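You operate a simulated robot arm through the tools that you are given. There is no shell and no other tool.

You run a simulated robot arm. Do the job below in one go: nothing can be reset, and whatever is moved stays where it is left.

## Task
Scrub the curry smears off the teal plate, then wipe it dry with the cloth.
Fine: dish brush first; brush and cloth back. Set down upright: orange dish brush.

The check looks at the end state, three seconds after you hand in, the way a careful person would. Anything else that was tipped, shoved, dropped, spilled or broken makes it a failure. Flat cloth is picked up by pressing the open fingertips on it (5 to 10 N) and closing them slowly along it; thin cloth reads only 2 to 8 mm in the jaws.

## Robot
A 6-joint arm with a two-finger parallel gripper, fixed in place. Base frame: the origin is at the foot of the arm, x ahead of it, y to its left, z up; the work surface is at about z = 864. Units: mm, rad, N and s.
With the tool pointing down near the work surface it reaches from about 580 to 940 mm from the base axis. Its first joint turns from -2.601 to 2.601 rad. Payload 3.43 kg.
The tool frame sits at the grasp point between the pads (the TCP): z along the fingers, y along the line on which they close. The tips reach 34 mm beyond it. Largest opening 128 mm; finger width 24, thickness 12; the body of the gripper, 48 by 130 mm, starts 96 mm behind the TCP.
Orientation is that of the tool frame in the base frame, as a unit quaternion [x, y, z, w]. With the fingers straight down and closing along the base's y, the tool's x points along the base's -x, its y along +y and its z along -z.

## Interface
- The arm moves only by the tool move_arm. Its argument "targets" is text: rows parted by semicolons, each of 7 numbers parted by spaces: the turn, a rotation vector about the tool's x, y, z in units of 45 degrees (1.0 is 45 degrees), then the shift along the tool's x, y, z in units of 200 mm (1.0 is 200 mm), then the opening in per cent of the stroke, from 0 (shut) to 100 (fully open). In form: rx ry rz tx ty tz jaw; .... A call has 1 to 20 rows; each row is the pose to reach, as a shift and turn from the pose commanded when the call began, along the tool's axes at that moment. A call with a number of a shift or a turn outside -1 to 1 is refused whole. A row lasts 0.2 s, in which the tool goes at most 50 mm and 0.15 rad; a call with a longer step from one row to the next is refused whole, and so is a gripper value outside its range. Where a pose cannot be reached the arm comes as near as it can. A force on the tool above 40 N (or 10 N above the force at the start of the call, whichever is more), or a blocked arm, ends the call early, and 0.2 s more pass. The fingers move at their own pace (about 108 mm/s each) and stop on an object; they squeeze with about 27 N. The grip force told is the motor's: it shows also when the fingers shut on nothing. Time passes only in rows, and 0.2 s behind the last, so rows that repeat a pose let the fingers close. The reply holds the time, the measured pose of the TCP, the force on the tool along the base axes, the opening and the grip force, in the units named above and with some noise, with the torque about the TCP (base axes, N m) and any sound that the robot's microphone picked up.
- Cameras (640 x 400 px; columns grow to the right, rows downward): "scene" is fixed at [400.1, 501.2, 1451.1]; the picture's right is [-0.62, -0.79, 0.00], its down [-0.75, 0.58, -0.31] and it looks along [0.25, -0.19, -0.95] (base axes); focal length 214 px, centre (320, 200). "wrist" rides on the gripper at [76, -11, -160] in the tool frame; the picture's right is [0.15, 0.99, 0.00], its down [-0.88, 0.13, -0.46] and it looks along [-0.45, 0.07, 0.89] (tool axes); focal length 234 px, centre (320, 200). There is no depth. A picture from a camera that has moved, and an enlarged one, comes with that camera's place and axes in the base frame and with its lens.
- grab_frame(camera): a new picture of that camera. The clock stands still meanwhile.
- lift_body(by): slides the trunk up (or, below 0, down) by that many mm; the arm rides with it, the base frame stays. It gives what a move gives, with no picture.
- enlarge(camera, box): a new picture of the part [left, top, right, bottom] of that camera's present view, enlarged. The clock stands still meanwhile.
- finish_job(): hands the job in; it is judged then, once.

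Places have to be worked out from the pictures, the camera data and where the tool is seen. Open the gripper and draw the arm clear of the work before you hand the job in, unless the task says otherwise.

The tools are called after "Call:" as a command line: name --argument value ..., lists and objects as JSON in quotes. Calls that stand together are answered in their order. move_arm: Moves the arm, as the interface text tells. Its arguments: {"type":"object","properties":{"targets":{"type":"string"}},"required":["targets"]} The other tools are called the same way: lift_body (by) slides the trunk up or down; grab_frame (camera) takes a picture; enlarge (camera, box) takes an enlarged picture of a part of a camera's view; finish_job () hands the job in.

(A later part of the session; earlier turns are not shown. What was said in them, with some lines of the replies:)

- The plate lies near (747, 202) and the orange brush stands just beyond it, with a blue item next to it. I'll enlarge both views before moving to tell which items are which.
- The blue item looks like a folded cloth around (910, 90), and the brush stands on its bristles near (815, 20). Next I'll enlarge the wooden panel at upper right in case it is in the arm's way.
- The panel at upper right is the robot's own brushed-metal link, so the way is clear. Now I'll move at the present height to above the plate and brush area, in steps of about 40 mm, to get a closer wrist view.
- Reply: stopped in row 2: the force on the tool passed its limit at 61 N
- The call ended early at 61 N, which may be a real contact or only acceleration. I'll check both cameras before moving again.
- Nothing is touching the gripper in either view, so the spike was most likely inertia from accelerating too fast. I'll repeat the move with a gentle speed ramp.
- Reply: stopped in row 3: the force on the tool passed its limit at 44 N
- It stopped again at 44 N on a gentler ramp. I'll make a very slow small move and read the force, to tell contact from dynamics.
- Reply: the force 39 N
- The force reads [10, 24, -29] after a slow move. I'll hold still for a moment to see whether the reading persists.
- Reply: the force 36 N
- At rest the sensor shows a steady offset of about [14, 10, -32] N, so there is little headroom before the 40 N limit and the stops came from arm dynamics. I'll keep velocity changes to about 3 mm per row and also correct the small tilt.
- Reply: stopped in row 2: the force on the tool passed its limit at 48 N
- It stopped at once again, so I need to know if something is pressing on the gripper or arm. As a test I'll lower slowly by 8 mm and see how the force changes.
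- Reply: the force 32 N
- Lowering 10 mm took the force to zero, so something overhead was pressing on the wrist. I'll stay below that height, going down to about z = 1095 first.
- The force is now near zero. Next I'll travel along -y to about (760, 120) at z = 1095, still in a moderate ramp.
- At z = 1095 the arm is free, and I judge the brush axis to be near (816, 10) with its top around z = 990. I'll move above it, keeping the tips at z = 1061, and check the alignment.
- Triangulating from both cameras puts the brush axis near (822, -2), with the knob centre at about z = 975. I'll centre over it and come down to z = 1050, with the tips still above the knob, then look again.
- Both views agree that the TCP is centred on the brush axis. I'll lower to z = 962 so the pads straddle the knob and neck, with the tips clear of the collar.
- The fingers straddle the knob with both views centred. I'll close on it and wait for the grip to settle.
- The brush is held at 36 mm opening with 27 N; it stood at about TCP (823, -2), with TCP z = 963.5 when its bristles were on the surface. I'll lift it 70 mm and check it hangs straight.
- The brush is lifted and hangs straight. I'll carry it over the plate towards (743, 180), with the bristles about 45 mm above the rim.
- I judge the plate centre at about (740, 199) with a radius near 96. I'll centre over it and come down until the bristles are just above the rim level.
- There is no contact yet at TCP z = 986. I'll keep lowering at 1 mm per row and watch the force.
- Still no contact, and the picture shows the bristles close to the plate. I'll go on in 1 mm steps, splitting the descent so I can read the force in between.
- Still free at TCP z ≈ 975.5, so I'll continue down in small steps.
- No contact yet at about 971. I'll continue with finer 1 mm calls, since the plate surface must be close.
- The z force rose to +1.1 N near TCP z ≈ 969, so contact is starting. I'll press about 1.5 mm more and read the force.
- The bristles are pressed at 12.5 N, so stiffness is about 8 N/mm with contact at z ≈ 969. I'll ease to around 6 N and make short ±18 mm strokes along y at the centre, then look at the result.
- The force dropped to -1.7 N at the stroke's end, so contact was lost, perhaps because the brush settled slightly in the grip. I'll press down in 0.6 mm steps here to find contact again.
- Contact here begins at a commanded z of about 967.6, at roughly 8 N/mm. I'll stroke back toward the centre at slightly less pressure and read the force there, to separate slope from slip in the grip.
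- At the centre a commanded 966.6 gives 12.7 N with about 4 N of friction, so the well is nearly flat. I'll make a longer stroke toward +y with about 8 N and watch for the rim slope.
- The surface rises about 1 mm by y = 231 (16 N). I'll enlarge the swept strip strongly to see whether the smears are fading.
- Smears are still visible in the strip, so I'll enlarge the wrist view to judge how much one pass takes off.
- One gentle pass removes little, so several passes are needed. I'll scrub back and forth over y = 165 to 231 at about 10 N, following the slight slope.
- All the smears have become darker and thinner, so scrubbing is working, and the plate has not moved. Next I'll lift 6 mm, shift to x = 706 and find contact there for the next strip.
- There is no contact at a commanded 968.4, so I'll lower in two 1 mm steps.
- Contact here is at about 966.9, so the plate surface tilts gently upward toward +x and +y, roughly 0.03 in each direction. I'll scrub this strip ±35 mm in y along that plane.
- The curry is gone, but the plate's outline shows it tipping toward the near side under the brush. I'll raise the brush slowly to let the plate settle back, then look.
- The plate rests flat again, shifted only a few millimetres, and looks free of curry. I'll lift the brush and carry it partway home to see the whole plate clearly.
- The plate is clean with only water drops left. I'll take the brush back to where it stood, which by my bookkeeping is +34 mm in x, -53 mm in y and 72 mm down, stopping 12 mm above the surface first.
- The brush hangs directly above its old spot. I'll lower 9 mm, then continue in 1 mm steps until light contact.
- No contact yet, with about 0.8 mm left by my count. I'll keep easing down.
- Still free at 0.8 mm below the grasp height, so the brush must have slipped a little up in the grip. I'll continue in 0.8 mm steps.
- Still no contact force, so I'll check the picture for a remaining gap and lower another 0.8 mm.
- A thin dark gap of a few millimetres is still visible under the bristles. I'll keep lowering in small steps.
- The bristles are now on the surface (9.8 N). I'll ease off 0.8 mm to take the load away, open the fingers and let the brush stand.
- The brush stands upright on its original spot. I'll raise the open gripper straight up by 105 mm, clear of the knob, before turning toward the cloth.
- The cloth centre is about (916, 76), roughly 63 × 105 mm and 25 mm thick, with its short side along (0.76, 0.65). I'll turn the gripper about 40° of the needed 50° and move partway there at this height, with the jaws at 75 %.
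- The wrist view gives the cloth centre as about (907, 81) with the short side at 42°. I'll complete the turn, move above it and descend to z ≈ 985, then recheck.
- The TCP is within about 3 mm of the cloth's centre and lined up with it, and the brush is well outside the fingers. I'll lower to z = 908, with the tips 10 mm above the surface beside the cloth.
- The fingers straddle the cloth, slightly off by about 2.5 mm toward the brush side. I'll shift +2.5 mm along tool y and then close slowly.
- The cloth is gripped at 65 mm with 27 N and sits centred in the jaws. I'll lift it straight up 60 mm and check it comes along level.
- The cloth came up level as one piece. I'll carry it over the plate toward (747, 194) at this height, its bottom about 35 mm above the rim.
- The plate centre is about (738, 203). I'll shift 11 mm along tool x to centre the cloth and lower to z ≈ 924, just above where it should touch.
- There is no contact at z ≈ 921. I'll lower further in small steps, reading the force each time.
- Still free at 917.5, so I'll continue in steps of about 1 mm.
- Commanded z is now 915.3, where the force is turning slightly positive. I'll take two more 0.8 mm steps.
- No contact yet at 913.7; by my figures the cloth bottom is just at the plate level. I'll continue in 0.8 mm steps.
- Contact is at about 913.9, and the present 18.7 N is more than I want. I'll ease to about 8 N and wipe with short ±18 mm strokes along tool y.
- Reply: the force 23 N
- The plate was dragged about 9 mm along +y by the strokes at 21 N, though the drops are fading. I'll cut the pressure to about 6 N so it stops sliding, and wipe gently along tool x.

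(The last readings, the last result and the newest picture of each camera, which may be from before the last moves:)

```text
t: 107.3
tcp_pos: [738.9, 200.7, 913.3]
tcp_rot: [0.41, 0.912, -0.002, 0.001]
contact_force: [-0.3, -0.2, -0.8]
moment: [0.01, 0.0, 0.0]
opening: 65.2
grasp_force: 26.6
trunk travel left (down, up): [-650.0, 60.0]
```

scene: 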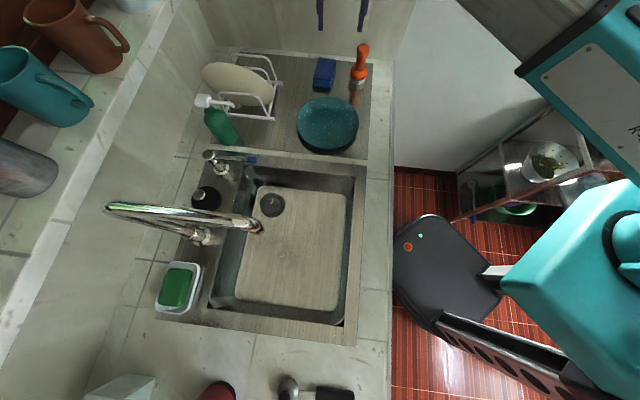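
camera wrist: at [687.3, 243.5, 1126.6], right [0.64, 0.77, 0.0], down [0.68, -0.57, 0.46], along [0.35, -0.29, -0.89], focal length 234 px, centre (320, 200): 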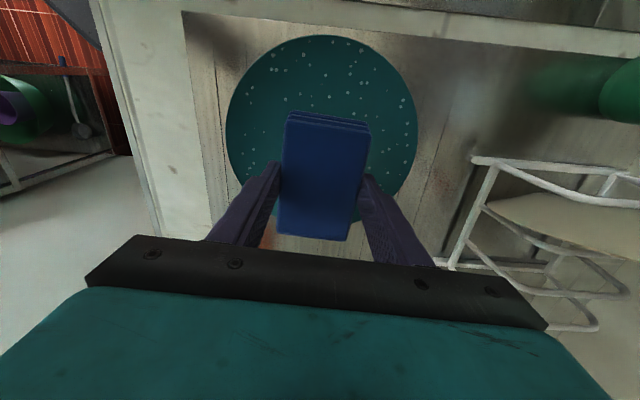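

That lifted it off completely. I'll come back down 0.6 mm at a time to get a light contact.

Call:
move_arm --targets "0 0 0 0 0 0.002 40; 0 0 0 0 0 0.003 40; 0 0 0 0 0 0.003 40"

Call:
move_arm --targets "0 0 0 0 0 0.001 40; 0 0 0 0 0 0.002 40; 0 0 0 0 0 0.002 40"

```text
t: 108.1
tcp_pos: [741.1, 202.1, 912.4]
tcp_rot: [0.41, 0.912, -0.001, 0.002]
contact_force: [-0.2, 0.1, -0.5]
moment: [0.03, 0.0, -0.01]
opening: 64.8
grasp_force: 26.6
trunk travel left (down, up): [-650.0, 60.0]
```

```text
t: 108.9
tcp_pos: [740.7, 202.1, 913.8]
tcp_rot: [0.409, 0.912, -0.001, 0.003]
contact_force: [-0.5, 0.3, -0.1]
moment: [0.04, 0.0, -0.07]
opening: 65.2
grasp_force: 27.4
trunk travel left (down, up): [-650.0, 60.0]
```

Force is still about zero at 913.9. I'll shift the cloth 8 mm along +y so it is centred on the plate again, and lower to 913.4 for a light contact.

Call:
move_arm --targets "0 0 0 0 0 -0.006 40; 0 0 0 0 0.015 -0.008 40; 0 0 0 0 0.03 -0.008 40; 0 0 0 0 0.04 -0.008 40; 0 0 0 0 0.04 -0.004 40; 0 0 0 0 0.04 0 40; 0 0 0 0 0.04 0.0025 40; 0 0 0 0 0.04 0.0025 40"

Call:
move_arm --targets "0 0 0 0 0 0.001 40; 0 0 0 0 0 0.0025 40; 0 0 0 0 0 0.0025 40"

Call:
enlarge --camera "scene" --box '[285, 70, 375, 160]'

```text
t: 110.7
tcp_pos: [746.7, 207.5, 912.6]
tcp_rot: [0.41, 0.912, -0.001, 0.002]
contact_force: [-0.4, -0.3, -0.5]
moment: [-0.02, 0.0, 0.04]
opening: 65.1
grasp_force: 27.0
trunk travel left (down, up): [-650.0, 60.0]
```

```text
t: 111.5
tcp_pos: [745.2, 208.0, 911.7]
tcp_rot: [0.41, 0.912, 0.0, 0.001]
contact_force: [0.4, 0.3, -0.7]
moment: [-0.02, 0.0, 0.01]
opening: 64.9
grasp_force: 26.7
trunk travel left (down, up): [-650.0, 60.0]
```

```text
4.44 times, centred on (330, 115) of scene
camera zoom: at [400.1, 501.2, 1451.1], right [-0.62, -0.79, 0.0], down [-0.75, 0.58, -0.31], along [0.25, -0.19, -0.95], focal length 953 px, centre (276, 578)
```

zoom: 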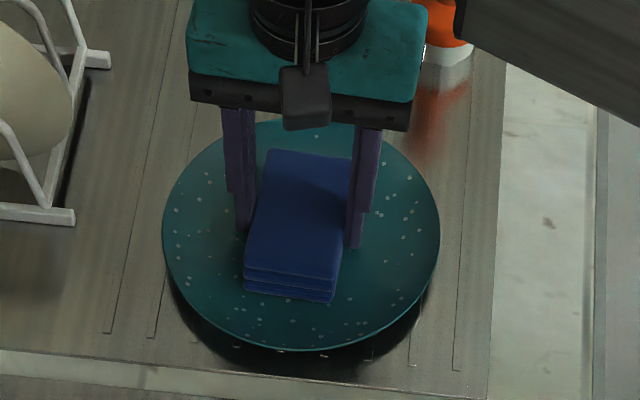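

At 912.9 there is still no contact, and the plate sits about 7 mm left of before. I'll lower in 0.5 mm steps.

Call:
move_arm --targets "0 0 0 0 0 0.0015 40; 0 0 0 0 0 0.003 40; 0 0 0 0 0 0.003 40"

Call:
move_arm --targets "0 0 0 0 0 0.0015 40; 0 0 0 0 0 0.0025 40; 0 0 0 0 0 0.0025 40"

```text
t: 112.3
tcp_pos: [745.6, 207.1, 912.3]
tcp_rot: [0.411, 0.912, 0.0, 0.001]
contact_force: [2.5, -2.5, 6.7]
moment: [-0.07, 0.0, 0.01]
opening: 65.4
grasp_force: 27.1
trunk travel left (down, up): [-650.0, 60.0]
```

```text
t: 113.1
tcp_pos: [746.0, 207.6, 911.7]
tcp_rot: [0.41, 0.912, 0.0, 0.002]
contact_force: [0.6, 1.1, 15.8]
moment: [-0.08, 0.03, -0.04]
opening: 64.8
grasp_force: 26.3
trunk travel left (down, up): [-650.0, 60.0]
```

Pressing now at about 12–16 N. I'll drag 8 mm along -y as one wiping stroke, which should also bring the plate back, then look.

Call:
move_arm --targets "0 0 0 0 -0.01 -0.001 40; 0 0 0 0 -0.02 -0.001 40; 0 0 0 0 -0.03 -0.001 40; 0 0 0 0 -0.04 -0.001 40; 0 0 0 0 -0.04 -0.001 40"

Call:
enlarge --camera "scene" --box '[285, 70, 375, 160]'

```text
t: 114.3
tcp_pos: [740.8, 201.4, 910.7]
tcp_rot: [0.41, 0.912, -0.001, 0.002]
contact_force: [3.5, 4.1, 10.3]
moment: [0.17, -0.15, 0.01]
opening: 65.1
grasp_force: 26.9
trunk travel left (down, up): [-650.0, 60.0]
```

```text
4.44 times, centred on (330, 115) of scene
camera zoom: at [400.1, 501.2, 1451.1], right [-0.62, -0.79, 0.0], down [-0.75, 0.58, -0.31], along [0.25, -0.19, -0.95], focal length 953 px, centre (276, 578)
```

zoom: 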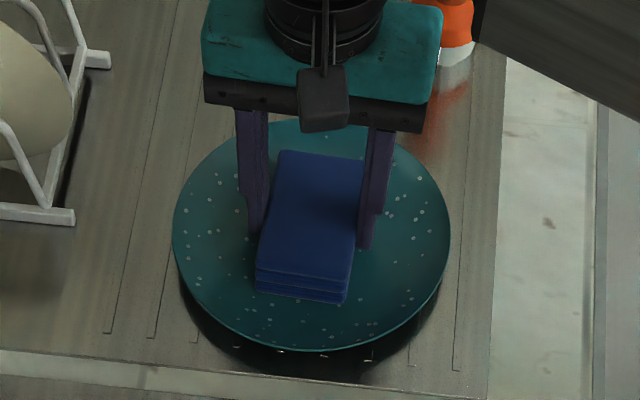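

The drag put the plate back exactly, but it also means that at 10 N the plate sticks to the cloth. I'll reduce to about 4 N so the cloth slides over the plate, stroking ±16 mm along y.

Call:
move_arm --targets "0 0 0 0 0 -0.002 40; 0 0 0 0 0.02 -0.0025 40; 0 0 0 0 0.05 -0.0025 40; 0 0 0 0 0.08 -0.0025 40; 0 0 0 0 0.05 -0.0025 40; 0 0 0 0 0.01 -0.0025 40; 0 0 0 0 -0.03 -0.0025 40; 0 0 0 0 -0.07 -0.0025 40; 0 0 0 0 -0.08 -0.0025 40; 0 0 0 0 -0.05 -0.0025 40; 0 0 0 0 -0.01 -0.0025 40; 0 0 0 0 0.03 -0.0025 40; 0 0 0 0 0.07 -0.0025 40; 0 0 0 0 0.08 -0.0025 40; 0 0 0 0 0.05 -0.0025 40; 0 0 0 0 0.01 -0.0025 40; 0 0 0 0 -0.03 -0.0025 40; 0 0 0 0 -0.05 -0.0025 40; 0 0 0 0 -0.05 -0.0025 40"

Call:
enlarge --camera "scene" --box '[285, 70, 375, 160]'

```text
t: 118.3
tcp_pos: [732.2, 195.1, 911.7]
tcp_rot: [0.41, 0.912, 0.0, 0.001]
contact_force: [2.8, 2.4, 5.5]
moment: [0.05, 0.02, 0.04]
opening: 65.0
grasp_force: 26.9
trunk travel left (down, up): [-650.0, 60.0]
```

```text
4.44 times, centred on (330, 115) of scene
camera zoom: at [400.1, 501.2, 1451.1], right [-0.62, -0.79, 0.0], down [-0.75, 0.58, -0.31], along [0.25, -0.19, -0.95], focal length 953 px, centre (276, 578)
```

zoom: 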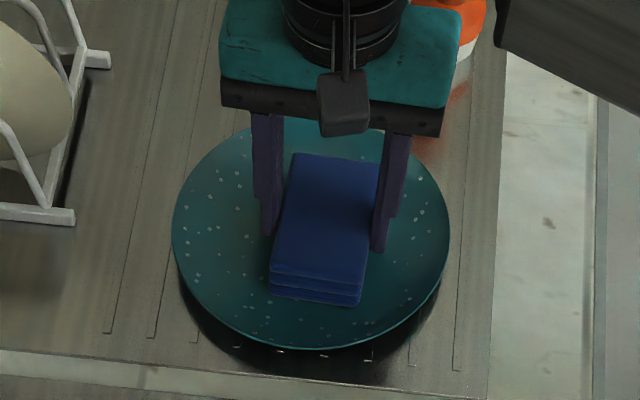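

The plate stayed put this time and the drops are visibly fainter. I'll continue at the same light pressure with strokes along tool x, ±15 mm around the centre.

Call:
move_arm --targets "0 0 0 0 0.02 0 40; 0 0 0 0 0.05 0 40; 0 0 0 0.03 0.05 0 40; 0 0 0 0.06 0.05 0 40; 0 0 0 0.075 0.05 0 40; 0 0 0 0.05 0.05 0 40; 0 0 0 0.01 0.05 0 40; 0 0 0 -0.03 0.05 0 40; 0 0 0 -0.065 0.05 0 40; 0 0 0 -0.075 0.05 0 40; 0 0 0 -0.05 0.05 0 40; 0 0 0 -0.01 0.05 0 40; 0 0 0 0.03 0.05 0 40; 0 0 0 0.065 0.05 0 40; 0 0 0 0.075 0.05 0 40; 0 0 0 0.05 0.05 0 40; 0 0 0 0.02 0.05 0 40; 0 0 0 0 0.05 0 40; 0 0 0 0 0.05 0 40"

Call:
enlarge --camera "scene" --box '[285, 70, 375, 160]'

```text
t: 122.3
tcp_pos: [738.9, 203.8, 911.4]
tcp_rot: [0.41, 0.912, 0.0, 0.001]
contact_force: [-3.7, 3.7, 7.8]
moment: [0.13, 0.11, -0.01]
opening: 65.0
grasp_force: 27.1
trunk travel left (down, up): [-650.0, 60.0]
```

```text
4.44 times, centred on (330, 115) of scene
camera zoom: at [400.1, 501.2, 1451.1], right [-0.62, -0.79, 0.0], down [-0.75, 0.58, -0.31], along [0.25, -0.19, -0.95], focal length 953 px, centre (276, 578)
```

zoom: 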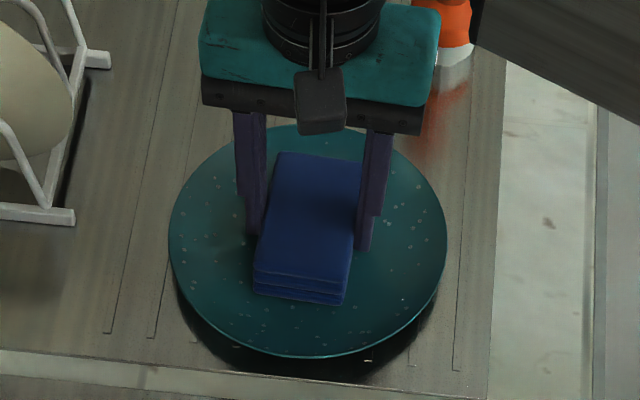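

The drops are fainter still, but the plate crept about 6 mm toward the sink edge, 12 mm in all. I'll drag it back with one firmer stroke of 12 mm along -x.

Call:
move_arm --targets "0 0 0 0 0 0.001 40; 0 0 0 -0.01 0 0.0015 40; 0 0 0 -0.02 0 0.0015 40; 0 0 0 -0.03 0 0.0015 40; 0 0 0 -0.04 0 0.0015 40; 0 0 0 -0.05 0 0.0015 40; 0 0 0 -0.06 0 0.0015 40; 0 0 0 -0.06 0 0.0015 40"

Call:
enlarge --camera "scene" --box '[285, 70, 375, 160]'

```text
t: 124.1
tcp_pos: [746.5, 193.5, 912.0]
tcp_rot: [0.41, 0.912, 0.0, 0.001]
contact_force: [-2.9, 4.8, 11.4]
moment: [0.08, 0.15, -0.08]
opening: 65.1
grasp_force: 27.3
trunk travel left (down, up): [-650.0, 60.0]
```

```text
4.44 times, centred on (330, 115) of scene
camera zoom: at [400.1, 501.2, 1451.1], right [-0.62, -0.79, 0.0], down [-0.75, 0.58, -0.31], along [0.25, -0.19, -0.95], focal length 953 px, centre (276, 578)
```

zoom: 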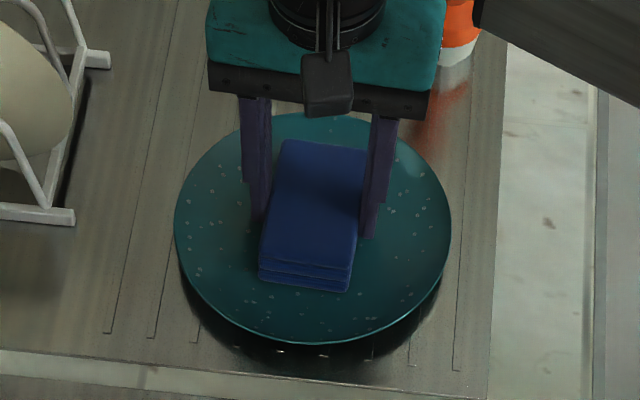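

The plate is back at its original outline (left 174, right 451, bottom 344). I'll lighten to about 5 N again and keep wiping with y strokes.

Call:
move_arm --targets "0 0 0 0 0 -0.002 40; 0 0 0 0 0.02 -0.0025 40; 0 0 0 0 0.05 -0.0025 40; 0 0 0 0 0.08 -0.0025 40; 0 0 0 0 0.05 -0.0025 40; 0 0 0 0 0.01 -0.0025 40; 0 0 0 0 -0.03 -0.0025 40; 0 0 0 0 -0.07 -0.0025 40; 0 0 0 0 -0.09 -0.0025 40; 0 0 0 0 -0.06 -0.0025 40; 0 0 0 0 -0.02 -0.0025 40; 0 0 0 0 0.02 -0.0025 40; 0 0 0 0 0.06 -0.0025 40; 0 0 0 0 0.09 -0.0025 40; 0 0 0 0 0.06 -0.0025 40; 0 0 0 0 0.02 -0.0025 40; 0 0 0 0 -0.02 -0.0025 40; 0 0 0 0 -0.05 -0.0025 40; 0 0 0 0 -0.05 -0.0025 40"

Call:
enlarge --camera "scene" --box '[285, 70, 375, 160]'

```text
t: 128.1
tcp_pos: [740.7, 185.0, 912.9]
tcp_rot: [0.409, 0.912, 0.0, 0.001]
contact_force: [0.0, 1.3, -0.8]
moment: [0.03, -0.02, 0.01]
opening: 65.3
grasp_force: 27.5
trunk travel left (down, up): [-650.0, 60.0]
```

```text
4.44 times, centred on (330, 115) of scene
camera zoom: at [400.1, 501.2, 1451.1], right [-0.62, -0.79, 0.0], down [-0.75, 0.58, -0.31], along [0.25, -0.19, -0.95], focal length 953 px, centre (276, 578)
```

zoom: 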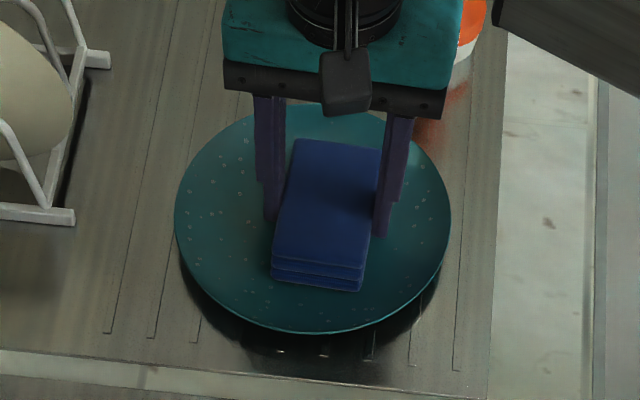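

The force is about zero here and the plate's outline has moved up about 10 px in the picture. I'll lift the cloth 8 mm and look at how the plate sits.

Call:
move_arm --targets "0 0 0 0 0 -0.005 40; 0 0 0 0 0 -0.015 40; 0 0 0 0 0 -0.03 40; 0 0 0 0 0 -0.04 40; 0 0 0 0 0 -0.04 40"

Call:
enlarge --camera "scene" --box '[285, 70, 375, 160]'

Call:
grab_frame --camera "wrist"

```text
t: 129.3
tcp_pos: [740.4, 187.0, 920.1]
tcp_rot: [0.41, 0.912, -0.001, 0.002]
contact_force: [0.1, 0.3, -0.7]
moment: [0.03, 0.01, 0.0]
opening: 64.9
grasp_force: 27.4
trunk travel left (down, up): [-650.0, 60.0]
```

```text
4.44 times, centred on (330, 115) of scene
camera zoom: at [400.1, 501.2, 1451.1], right [-0.62, -0.79, 0.0], down [-0.75, 0.58, -0.31], along [0.25, -0.19, -0.95], focal length 953 px, centre (276, 578)
```

zoom: 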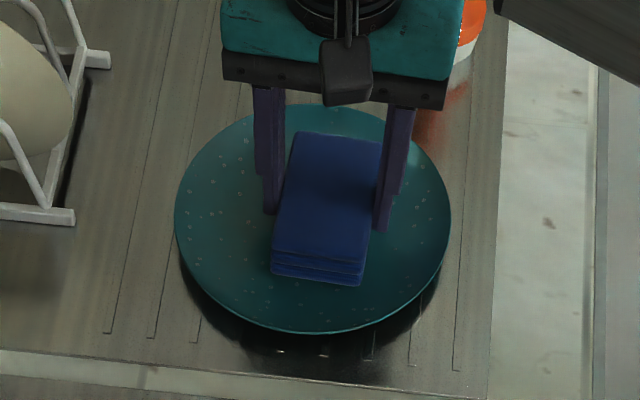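

```text
taken
camera wrist: at [680.8, 235.7, 1078.7], right [0.64, 0.77, 0.0], down [0.68, -0.57, 0.46], along [0.35, -0.29, -0.89], focal length 234 px, centre (320, 200)
```

wrist: 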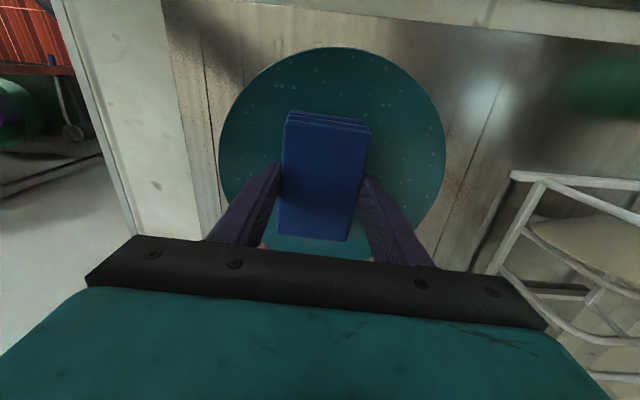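

The plate sits flat at about (746, 194), some 8 mm from its original place, and only faint drops remain. I'll centre the cloth over it, lower to light contact, and use the next strokes both to wipe and to bring the plate back.

Call:
move_arm --targets "0 0 0 0 0.02 0 40; 0 0 0 0 0.05 0.005 40; 0 0 0 0 0.05 0.015 40; 0 0 0 0 0.05 0.025 40; 0 0 0 0 0.05 0.033 40; 0 0 0 0 0.05 0.0385 40; 0 0 0 0 0.05 0.0385 40"

Call:
move_arm --targets "0 0 0 0 0 0.001 40; 0 0 0 0 0 0.0025 40; 0 0 0 0 0 0.0025 40"

Call:
move_arm --targets "0 0 0 0 0 0.001 40; 0 0 0 0 0 0.0025 40; 0 0 0 0 0 0.0025 40"

```text
t: 130.9
tcp_pos: [748.0, 192.5, 913.1]
tcp_rot: [0.41, 0.912, -0.001, 0.002]
contact_force: [0.3, 0.2, 0.0]
moment: [0.01, 0.0, 0.02]
opening: 64.8
grasp_force: 26.6
trunk travel left (down, up): [-650.0, 60.0]
```

```text
t: 131.7
tcp_pos: [748.5, 193.9, 912.5]
tcp_rot: [0.41, 0.912, -0.002, 0.002]
contact_force: [0.0, 0.7, 0.3]
moment: [0.03, 0.02, -0.03]
opening: 64.9
grasp_force: 26.3
trunk travel left (down, up): [-650.0, 60.0]
```

```text
t: 132.5
tcp_pos: [748.4, 192.7, 911.6]
tcp_rot: [0.41, 0.912, -0.001, 0.002]
contact_force: [0.8, 0.0, 0.3]
moment: [0.0, 0.02, -0.04]
opening: 65.0
grasp_force: 26.8
trunk travel left (down, up): [-650.0, 60.0]
```

The force is near zero at a commanded 912.0, so contact is just about to begin. I'll step down another 0.5 mm twice.

Call:
move_arm --targets "0 0 0 0 0 0.001 40; 0 0 0 0 0 0.0025 40; 0 0 0 0 0 0.0025 40"

Call:
move_arm --targets "0 0 0 0 0 0.001 40; 0 0 0 0 0 0.002 40; 0 0 0 0 0 0.002 40"

```text
t: 133.3
tcp_pos: [747.6, 192.2, 911.0]
tcp_rot: [0.41, 0.912, 0.0, 0.002]
contact_force: [1.5, -0.6, 5.1]
moment: [-0.12, 0.04, 0.0]
opening: 65.1
grasp_force: 27.0
trunk travel left (down, up): [-650.0, 60.0]
```

```text
t: 134.1
tcp_pos: [748.7, 192.3, 911.0]
tcp_rot: [0.409, 0.912, -0.001, 0.002]
contact_force: [2.7, 0.8, 11.5]
moment: [-0.03, 0.0, 0.02]
opening: 64.8
grasp_force: 26.8
trunk travel left (down, up): [-650.0, 60.0]
```

At 11.5 N the plate should follow the cloth. I'll drag 8 mm along +x to bring it back, then lighten the pressure and keep wiping in short y strokes.

Call:
move_arm --targets "0 0 0 0.01 0 0 40; 0 0 0 0.02 0 0 40; 0 0 0 0.03 0 0 40; 0 0 0 0.04 0 0 40; 0 0 0 0.04 0 -0.001 40; 0 0 0 0.04 0 -0.002 40; 0 0 0 0.04 0.03 -0.002 40; 0 0 0 0.04 0.06 -0.002 40; 0 0 0 0.04 0.03 -0.002 40; 0 0 0 0.04 -0.01 -0.002 40; 0 0 0 0.04 -0.05 -0.002 40; 0 0 0 0.04 -0.06 -0.002 40; 0 0 0 0.04 -0.03 -0.002 40; 0 0 0 0.04 0.01 -0.002 40; 0 0 0 0.04 0.05 -0.002 40; 0 0 0 0.04 0.06 -0.002 40; 0 0 0 0.04 0.03 -0.002 40; 0 0 0 0.04 0 -0.002 40; 0 0 0 0.04 0 -0.002 40"

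Call:
enlarge --camera "scene" --box '[285, 70, 375, 160]'

```text
t: 138.1
tcp_pos: [744.7, 198.1, 910.4]
tcp_rot: [0.41, 0.912, 0.0, 0.001]
contact_force: [1.0, 1.0, 3.9]
moment: [0.07, 0.07, -0.01]
opening: 64.9
grasp_force: 27.6
trunk travel left (down, up): [-650.0, 60.0]
```

```text
4.44 times, centred on (330, 115) of scene
camera zoom: at [400.1, 501.2, 1451.1], right [-0.62, -0.79, 0.0], down [-0.75, 0.58, -0.31], along [0.25, -0.19, -0.95], focal length 953 px, centre (276, 578)
```

zoom: 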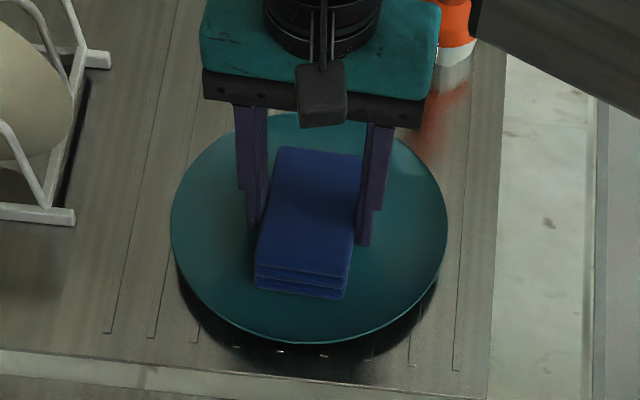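

All the drops appear gone and the plate is within a couple of pixels of its original outline. I'll lift the cloth gently straight up to z ≈ 970 and inspect.

Call:
move_arm --targets "0 0 0 0 0 -0.004 40; 0 0 0 0 0 -0.01 40; 0 0 0 0 0 -0.03 40; 0 0 0 0 0 -0.07 40; 0 0 0 0 0 -0.12 40; 0 0 0 0 0 -0.18 40; 0 0 0 0 0 -0.24 40; 0 0 0 0 0 -0.28 40; 0 0 0 0 0 -0.295 40; 0 0 0 0 0 -0.3 40; 0 0 0 0 0 -0.3 40"

Call:
enlarge --camera "scene" --box '[285, 70, 375, 160]'

Call:
grab_frame --camera "wrist"

```text
t: 140.5
tcp_pos: [742.9, 200.5, 970.0]
tcp_rot: [0.409, 0.912, 0.0, 0.002]
contact_force: [-0.2, 0.4, -1.2]
moment: [-0.02, -0.01, 0.01]
opening: 65.1
grasp_force: 27.0
trunk travel left (down, up): [-650.0, 60.0]
```

```text
4.44 times, centred on (330, 115) of scene
camera zoom: at [400.1, 501.2, 1451.1], right [-0.62, -0.79, 0.0], down [-0.75, 0.58, -0.31], along [0.25, -0.19, -0.95], focal length 953 px, centre (276, 578)
```

zoom: 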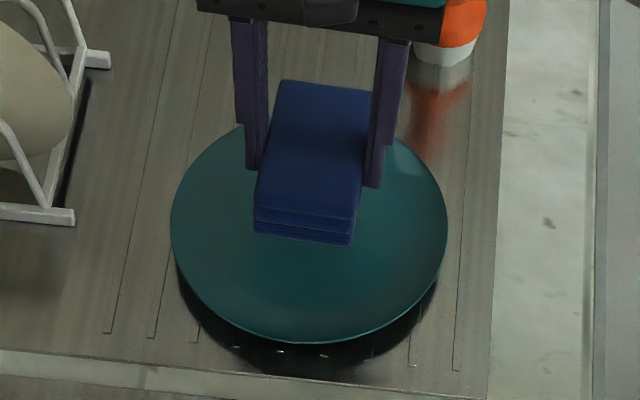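

```text
taken
camera wrist: at [682.9, 247.9, 1129.5], right [0.64, 0.77, 0.0], down [0.68, -0.57, 0.46], along [0.35, -0.29, -0.89], focal length 234 px, centre (320, 200)
```

wrist: 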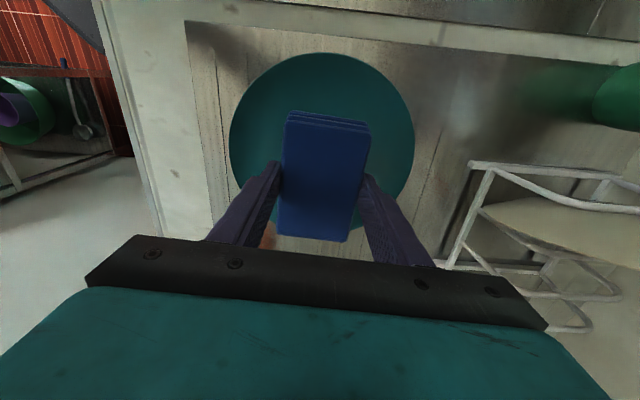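

The plate is clean, dry and where it started. I'll carry the cloth back along the reverse path (tx -0.986, ty +0.233), staying 60 mm above the surface.

Call:
move_arm --targets "0 0 0 -0.02 0.005 0 40; 0 0 0 -0.07 0.02 0 40; 0 0 0 -0.14 0.035 0 40; 0 0 0 -0.23 0.055 0 40; 0 0 0 -0.33 0.08 0 40; 0 0 0 -0.43 0.105 0 40; 0 0 0 -0.53 0.125 0 40; 0 0 0 -0.63 0.15 0 40; 0 0 0 -0.73 0.175 0 40; 0 0 0 -0.82 0.195 0 40; 0 0 0 -0.9 0.215 0 40; 0 0 0 -0.95 0.225 0 40; 0 0 0 -0.975 0.23 0 40; 0 0 0 -0.986 0.233 0 40; 0 0 0 -0.986 0.233 0 40"

Call:
enlarge --camera "scene" --box '[280, 10, 400, 100]'

```text
t: 143.7
tcp_pos: [909.6, 83.6, 971.1]
tcp_rot: [0.41, 0.912, -0.001, 0.002]
contact_force: [0.4, -0.3, -0.6]
moment: [-0.01, 0.01, 0.01]
opening: 65.1
grasp_force: 27.0
trunk travel left (down, up): [-650.0, 60.0]
```

```text
4.44 times, centred on (340, 55) of scene
camera zoom: at [400.1, 501.2, 1451.1], right [-0.62, -0.79, 0.0], down [-0.75, 0.58, -0.31], along [0.25, -0.19, -0.95], focal length 953 px, centre (231, 844)
```

zoom: 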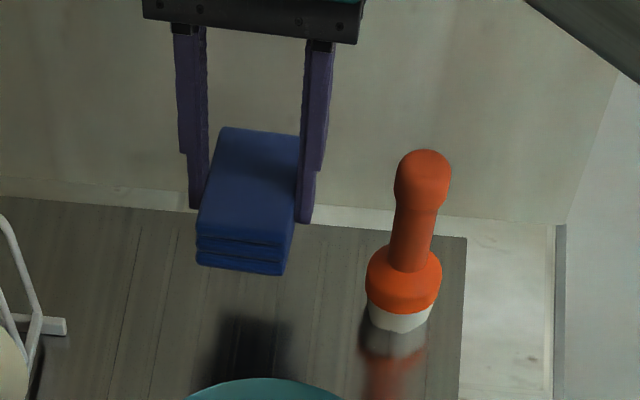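

The cloth is back over its spot at TCP (909.6, 83.6). I'll lower it 58 mm first, then feel for contact in small steps.

Call:
move_arm --targets "0 0 0 0 0 0.015 40; 0 0 0 0 0 0.045 40; 0 0 0 0 0 0.09 40; 0 0 0 0 0 0.14 40; 0 0 0 0 0 0.19 40; 0 0 0 0 0 0.235 40; 0 0 0 0 0 0.265 40; 0 0 0 0 0 0.285 40; 0 0 0 0 0 0.295 40; 0 0 0 0 0 0.3 40; 0 0 0 0 0 0.3 40"

Call:
move_arm --targets "0 0 0 0 0 0.004 40; 0 0 0 0 0 0.008 40; 0 0 0 0 0 0.012 40; 0 0 0 0 0 0.012 40"

Call:
enlarge --camera "scene" --box '[280, 10, 400, 100]'

```text
t: 146.1
tcp_pos: [908.5, 81.7, 910.8]
tcp_rot: [0.41, 0.912, 0.0, 0.002]
contact_force: [0.6, 0.2, -0.8]
moment: [-0.01, -0.03, 0.01]
opening: 64.7
grasp_force: 27.4
trunk travel left (down, up): [-650.0, 60.0]
```

```text
t: 147.1
tcp_pos: [910.5, 81.6, 909.1]
tcp_rot: [0.41, 0.912, -0.001, 0.001]
contact_force: [0.1, -0.4, -0.2]
moment: [0.0, -0.02, 0.02]
opening: 65.3
grasp_force: 27.2
trunk travel left (down, up): [-650.0, 60.0]
```

```text
4.44 times, centred on (340, 55) of scene
camera zoom: at [400.1, 501.2, 1451.1], right [-0.62, -0.79, 0.0], down [-0.75, 0.58, -0.31], along [0.25, -0.19, -0.95], focal length 953 px, centre (231, 844)
```

zoom: 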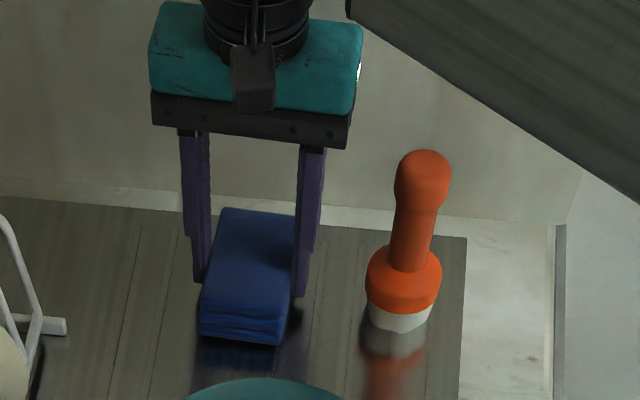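

About 1 mm remains by my count. I'll lower in 0.8 mm steps until the first contact force.

Call:
move_arm --targets "0 0 0 0 0 0.003 40; 0 0 0 0 0 0.006 40; 0 0 0 0 0 0.006 40"

Call:
move_arm --targets "0 0 0 0 0 0.002 40; 0 0 0 0 0 0.004 40; 0 0 0 0 0 0.004 40"

Call:
move_arm --targets "0 0 0 0 0 0.002 40; 0 0 0 0 0 0.004 40; 0 0 0 0 0 0.004 40"

```text
t: 147.9
tcp_pos: [908.8, 82.8, 909.0]
tcp_rot: [0.41, 0.912, 0.0, 0.001]
contact_force: [0.5, -0.2, -0.2]
moment: [-0.02, 0.01, -0.01]
opening: 65.0
grasp_force: 26.5
trunk travel left (down, up): [-650.0, 60.0]
```

```text
t: 148.7
tcp_pos: [909.6, 82.3, 907.2]
tcp_rot: [0.41, 0.912, 0.0, 0.001]
contact_force: [0.6, 0.3, -1.1]
moment: [-0.03, -0.02, 0.0]
opening: 64.9
grasp_force: 27.1
trunk travel left (down, up): [-650.0, 60.0]
```

```text
t: 149.5
tcp_pos: [909.0, 81.9, 906.4]
tcp_rot: [0.41, 0.912, 0.0, 0.002]
contact_force: [-0.2, 0.8, 1.1]
moment: [-0.01, 0.01, -0.02]
opening: 65.1
grasp_force: 26.7
trunk travel left (down, up): [-650.0, 60.0]
```

The cloth is touching at +1.1 N. I'll settle it another 0.4 mm and open the fingers slowly to 75 %.

Call:
move_arm --targets "0 0 0 0 0 0.002 40; 0 0 0 0 0 0.002 40; 0 0 0 0 0 0.002 52; 0 0 0 0 0 0.002 56; 0 0 0 0 0 0.002 62; 0 0 0 0 0 0.002 68; 0 0 0 0 0 0.002 75; 0 0 0 0 0 0.002 75; 0 0 0 0 0 0.002 75"

Call:
enlarge --camera "scene" --box '[280, 10, 400, 100]'

Call:
grab_frame --camera "wrist"

```text
t: 151.5
tcp_pos: [909.0, 82.2, 905.2]
tcp_rot: [0.41, 0.912, -0.001, 0.002]
contact_force: [0.1, 0.9, 0.6]
moment: [-0.03, 0.0, 0.03]
opening: 96.0
grasp_force: 0.1
trunk travel left (down, up): [-650.0, 60.0]
```

```text
4.44 times, centred on (340, 55) of scene
camera zoom: at [400.1, 501.2, 1451.1], right [-0.62, -0.79, 0.0], down [-0.75, 0.58, -0.31], along [0.25, -0.19, -0.95], focal length 953 px, centre (231, 844)
```

zoom: 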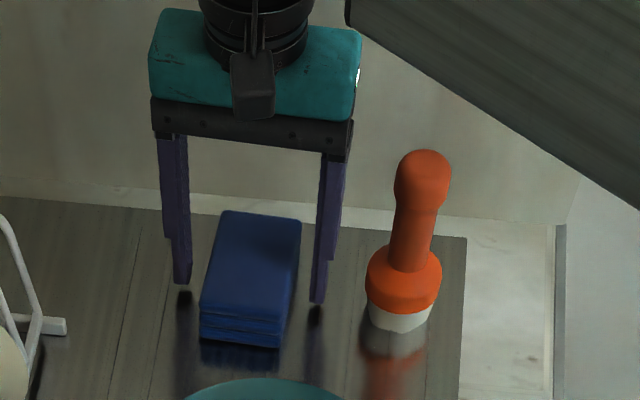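

```text
taken
camera wrist: at [849.4, 131.2, 1064.2], right [0.64, 0.77, 0.0], down [0.68, -0.57, 0.46], along [0.35, -0.29, -0.89], focal length 234 px, centre (320, 200)
```

wrist: 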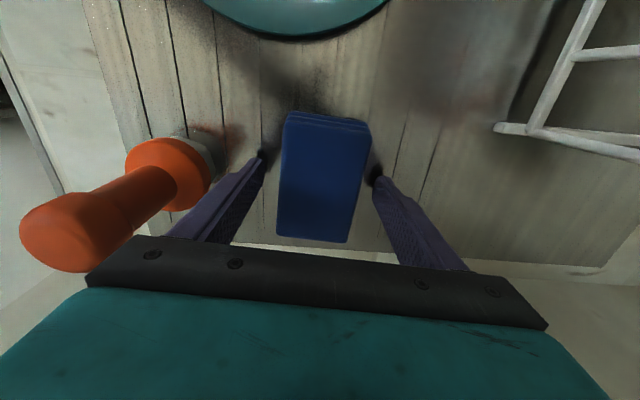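

The cloth lies within about 2 mm of where it was, and nothing else has moved. I'll raise the open gripper straight up 150 mm.

Call:
move_arm --targets "0 0 0 0 0 -0.01 75; 0 0 0 0 0 -0.04 75; 0 0 0 0 0 -0.09 75; 0 0 0 0 0 -0.15 75; 0 0 0 0 0 -0.22 75; 0 0 0 0 0 -0.3 75; 0 0 0 0 0 -0.38 75; 0 0 0 0 0 -0.46 75; 0 0 0 0 0 -0.54 75; 0 0 0 0 0 -0.61 75; 0 0 0 0 0 -0.67 75; 0 0 0 0 0 -0.72 75; 0 0 0 0 0 -0.745 75; 0 0 0 0 0 -0.75 75; 0 0 0 0 0 -0.75 75"

Call:
grab_frame --camera "scene"

```text
t: 154.7
tcp_pos: [908.4, 82.3, 1056.5]
tcp_rot: [0.41, 0.912, 0.0, 0.002]
contact_force: [-0.9, 0.0, -0.1]
moment: [0.0, -0.01, -0.01]
opening: 96.3
grasp_force: 0.0
trunk travel left (down, up): [-650.0, 60.0]
```

```text
taken
```

scene: 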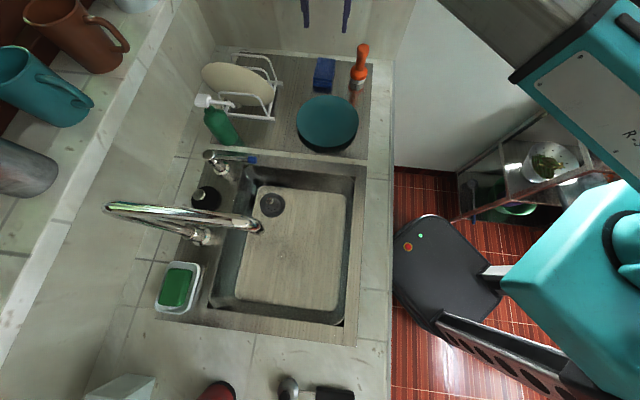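

The scene shows plate, brush and cloth all in place. I'll draw the arm back toward the robot, to about (650, 100) above the front edge, in a smooth ramp.

Call:
move_arm --targets "0 0 0 0.015 -0.015 -0.01 75; 0 0 0 0.05 -0.05 -0.03 75; 0 0 0 0.11 -0.11 -0.05 75; 0 0 0 0.19 -0.19 -0.07 75; 0 0 0 0.28 -0.275 -0.09 75; 0 0 0 0.37 -0.36 -0.1 75; 0 0 0 0.46 -0.45 -0.1 75; 0 0 0 0.55 -0.54 -0.1 75; 0 0 0 0.64 -0.625 -0.1 75; 0 0 0 0.72 -0.705 -0.1 75; 0 0 0 0.79 -0.775 -0.1 75; 0 0 0 0.85 -0.83 -0.1 75; 0 0 0 0.89 -0.87 -0.1 75; 0 0 0 0.915 -0.895 -0.1 75; 0 0 0 0.924 -0.905 -0.1 75; 0 0 0 0.924 -0.905 -0.1 75"

Call:
grab_frame --camera "scene"

Call:
enlarge --camera "scene" --box '[270, 30, 400, 165]'

Call:
grab_frame --camera "wrist"

```text
t: 158.1
tcp_pos: [648.9, 101.4, 1076.5]
tcp_rot: [0.41, 0.912, -0.001, 0.002]
contact_force: [0.1, -0.7, 0.2]
moment: [-0.02, -0.02, 0.0]
opening: 95.9
grasp_force: 0.0
trunk travel left (down, up): [-650.0, 60.0]
```

```text
taken
```

scene: 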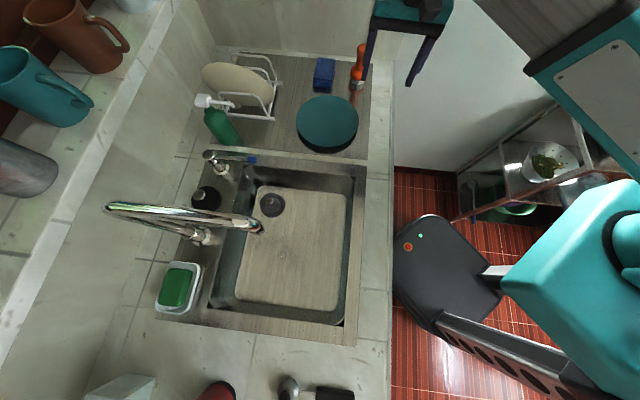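

```text
2.96 times, centred on (335, 98) of scene
camera zoom: at [400.1, 501.2, 1451.1], right [-0.62, -0.79, 0.0], down [-0.75, 0.58, -0.31], along [0.25, -0.19, -0.95], focal length 636 px, centre (276, 504)
```

zoom: 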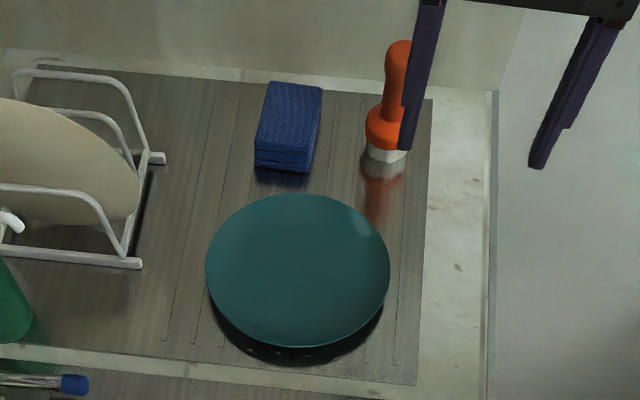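

```text
taken
camera wrist: at [589.5, 149.4, 1234.6], right [0.64, 0.77, 0.0], down [0.68, -0.57, 0.46], along [0.35, -0.29, -0.89], focal length 234 px, centre (320, 200)
```

wrist: 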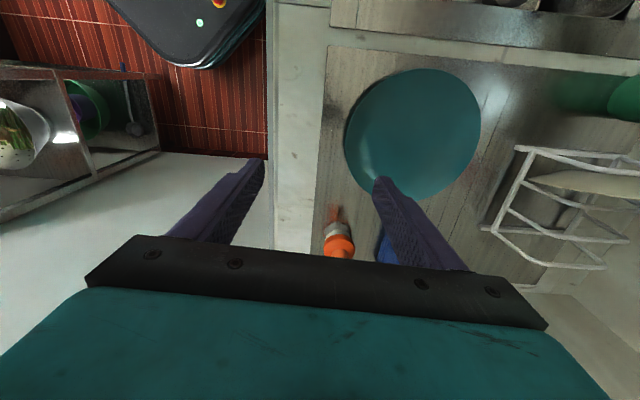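

Everything is in place and the arm is clear. I'll enlarge the plate one last time to check for leftover smears or drops.

Call:
enlarge --camera "scene" --box '[290, 85, 368, 160]'

Call:
enlarge --camera "wrist" --box '[320, 50, 500, 270]'

```text
5.33 times, centred on (329, 122) of scene
camera zoom: at [400.1, 501.2, 1451.1], right [-0.62, -0.79, 0.0], down [-0.75, 0.58, -0.31], along [0.25, -0.19, -0.95], focal length 1144 px, centre (272, 613)
```

zoom: 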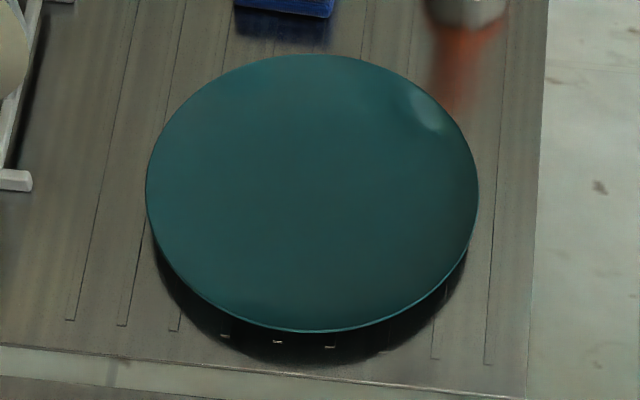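

```text
1.82 times, centred on (410, 160) of wrist
camera zoom: at [589.5, 149.4, 1234.6], right [0.64, 0.77, 0.0], down [0.68, -0.57, 0.46], along [0.35, -0.29, -0.89], focal length 426 px, centre (156, 273)
```

zoom: 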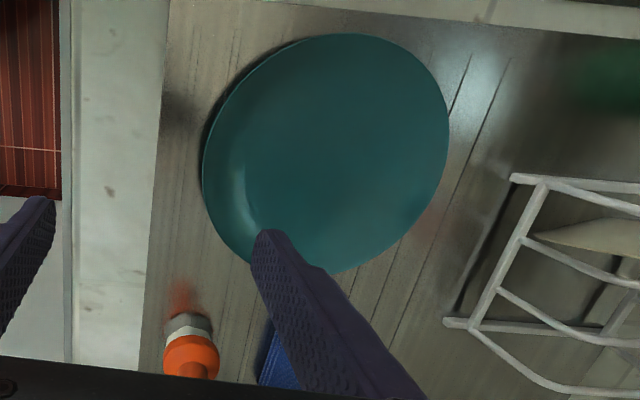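

The plate shows no smears or drops, the brush stands upright on its spot, and the cloth is back in place. The gripper is open, empty and clear of the work, so I'm handing in.

Call:
finish_job

```text
The job is handed in.
```

I scrubbed the teal plate with the dish brush, wiped it dry with the cloth, and handed the job in. The last enlarged pictures showed no smears or water drops on it.

- **Brush:** the orange dish brush stands upright where it was at the start.
- **Cloth:** it is back within about 2 mm of its original place, still folded.
- **Plate:** it tipped briefly under the brush once and slid up to about 12 mm while I scrubbed and wiped. I dragged it back with the cloth, and it now sits flat within a few millimetres of where it started.
- **First moves:** they stopped early because something overhead was pressing on the wrist. I never saw what it was. I lowered the arm clear of it, and nothing in the later pictures looked disturbed.

The gripper is open and the arm is drawn back over the front edge of the counter.
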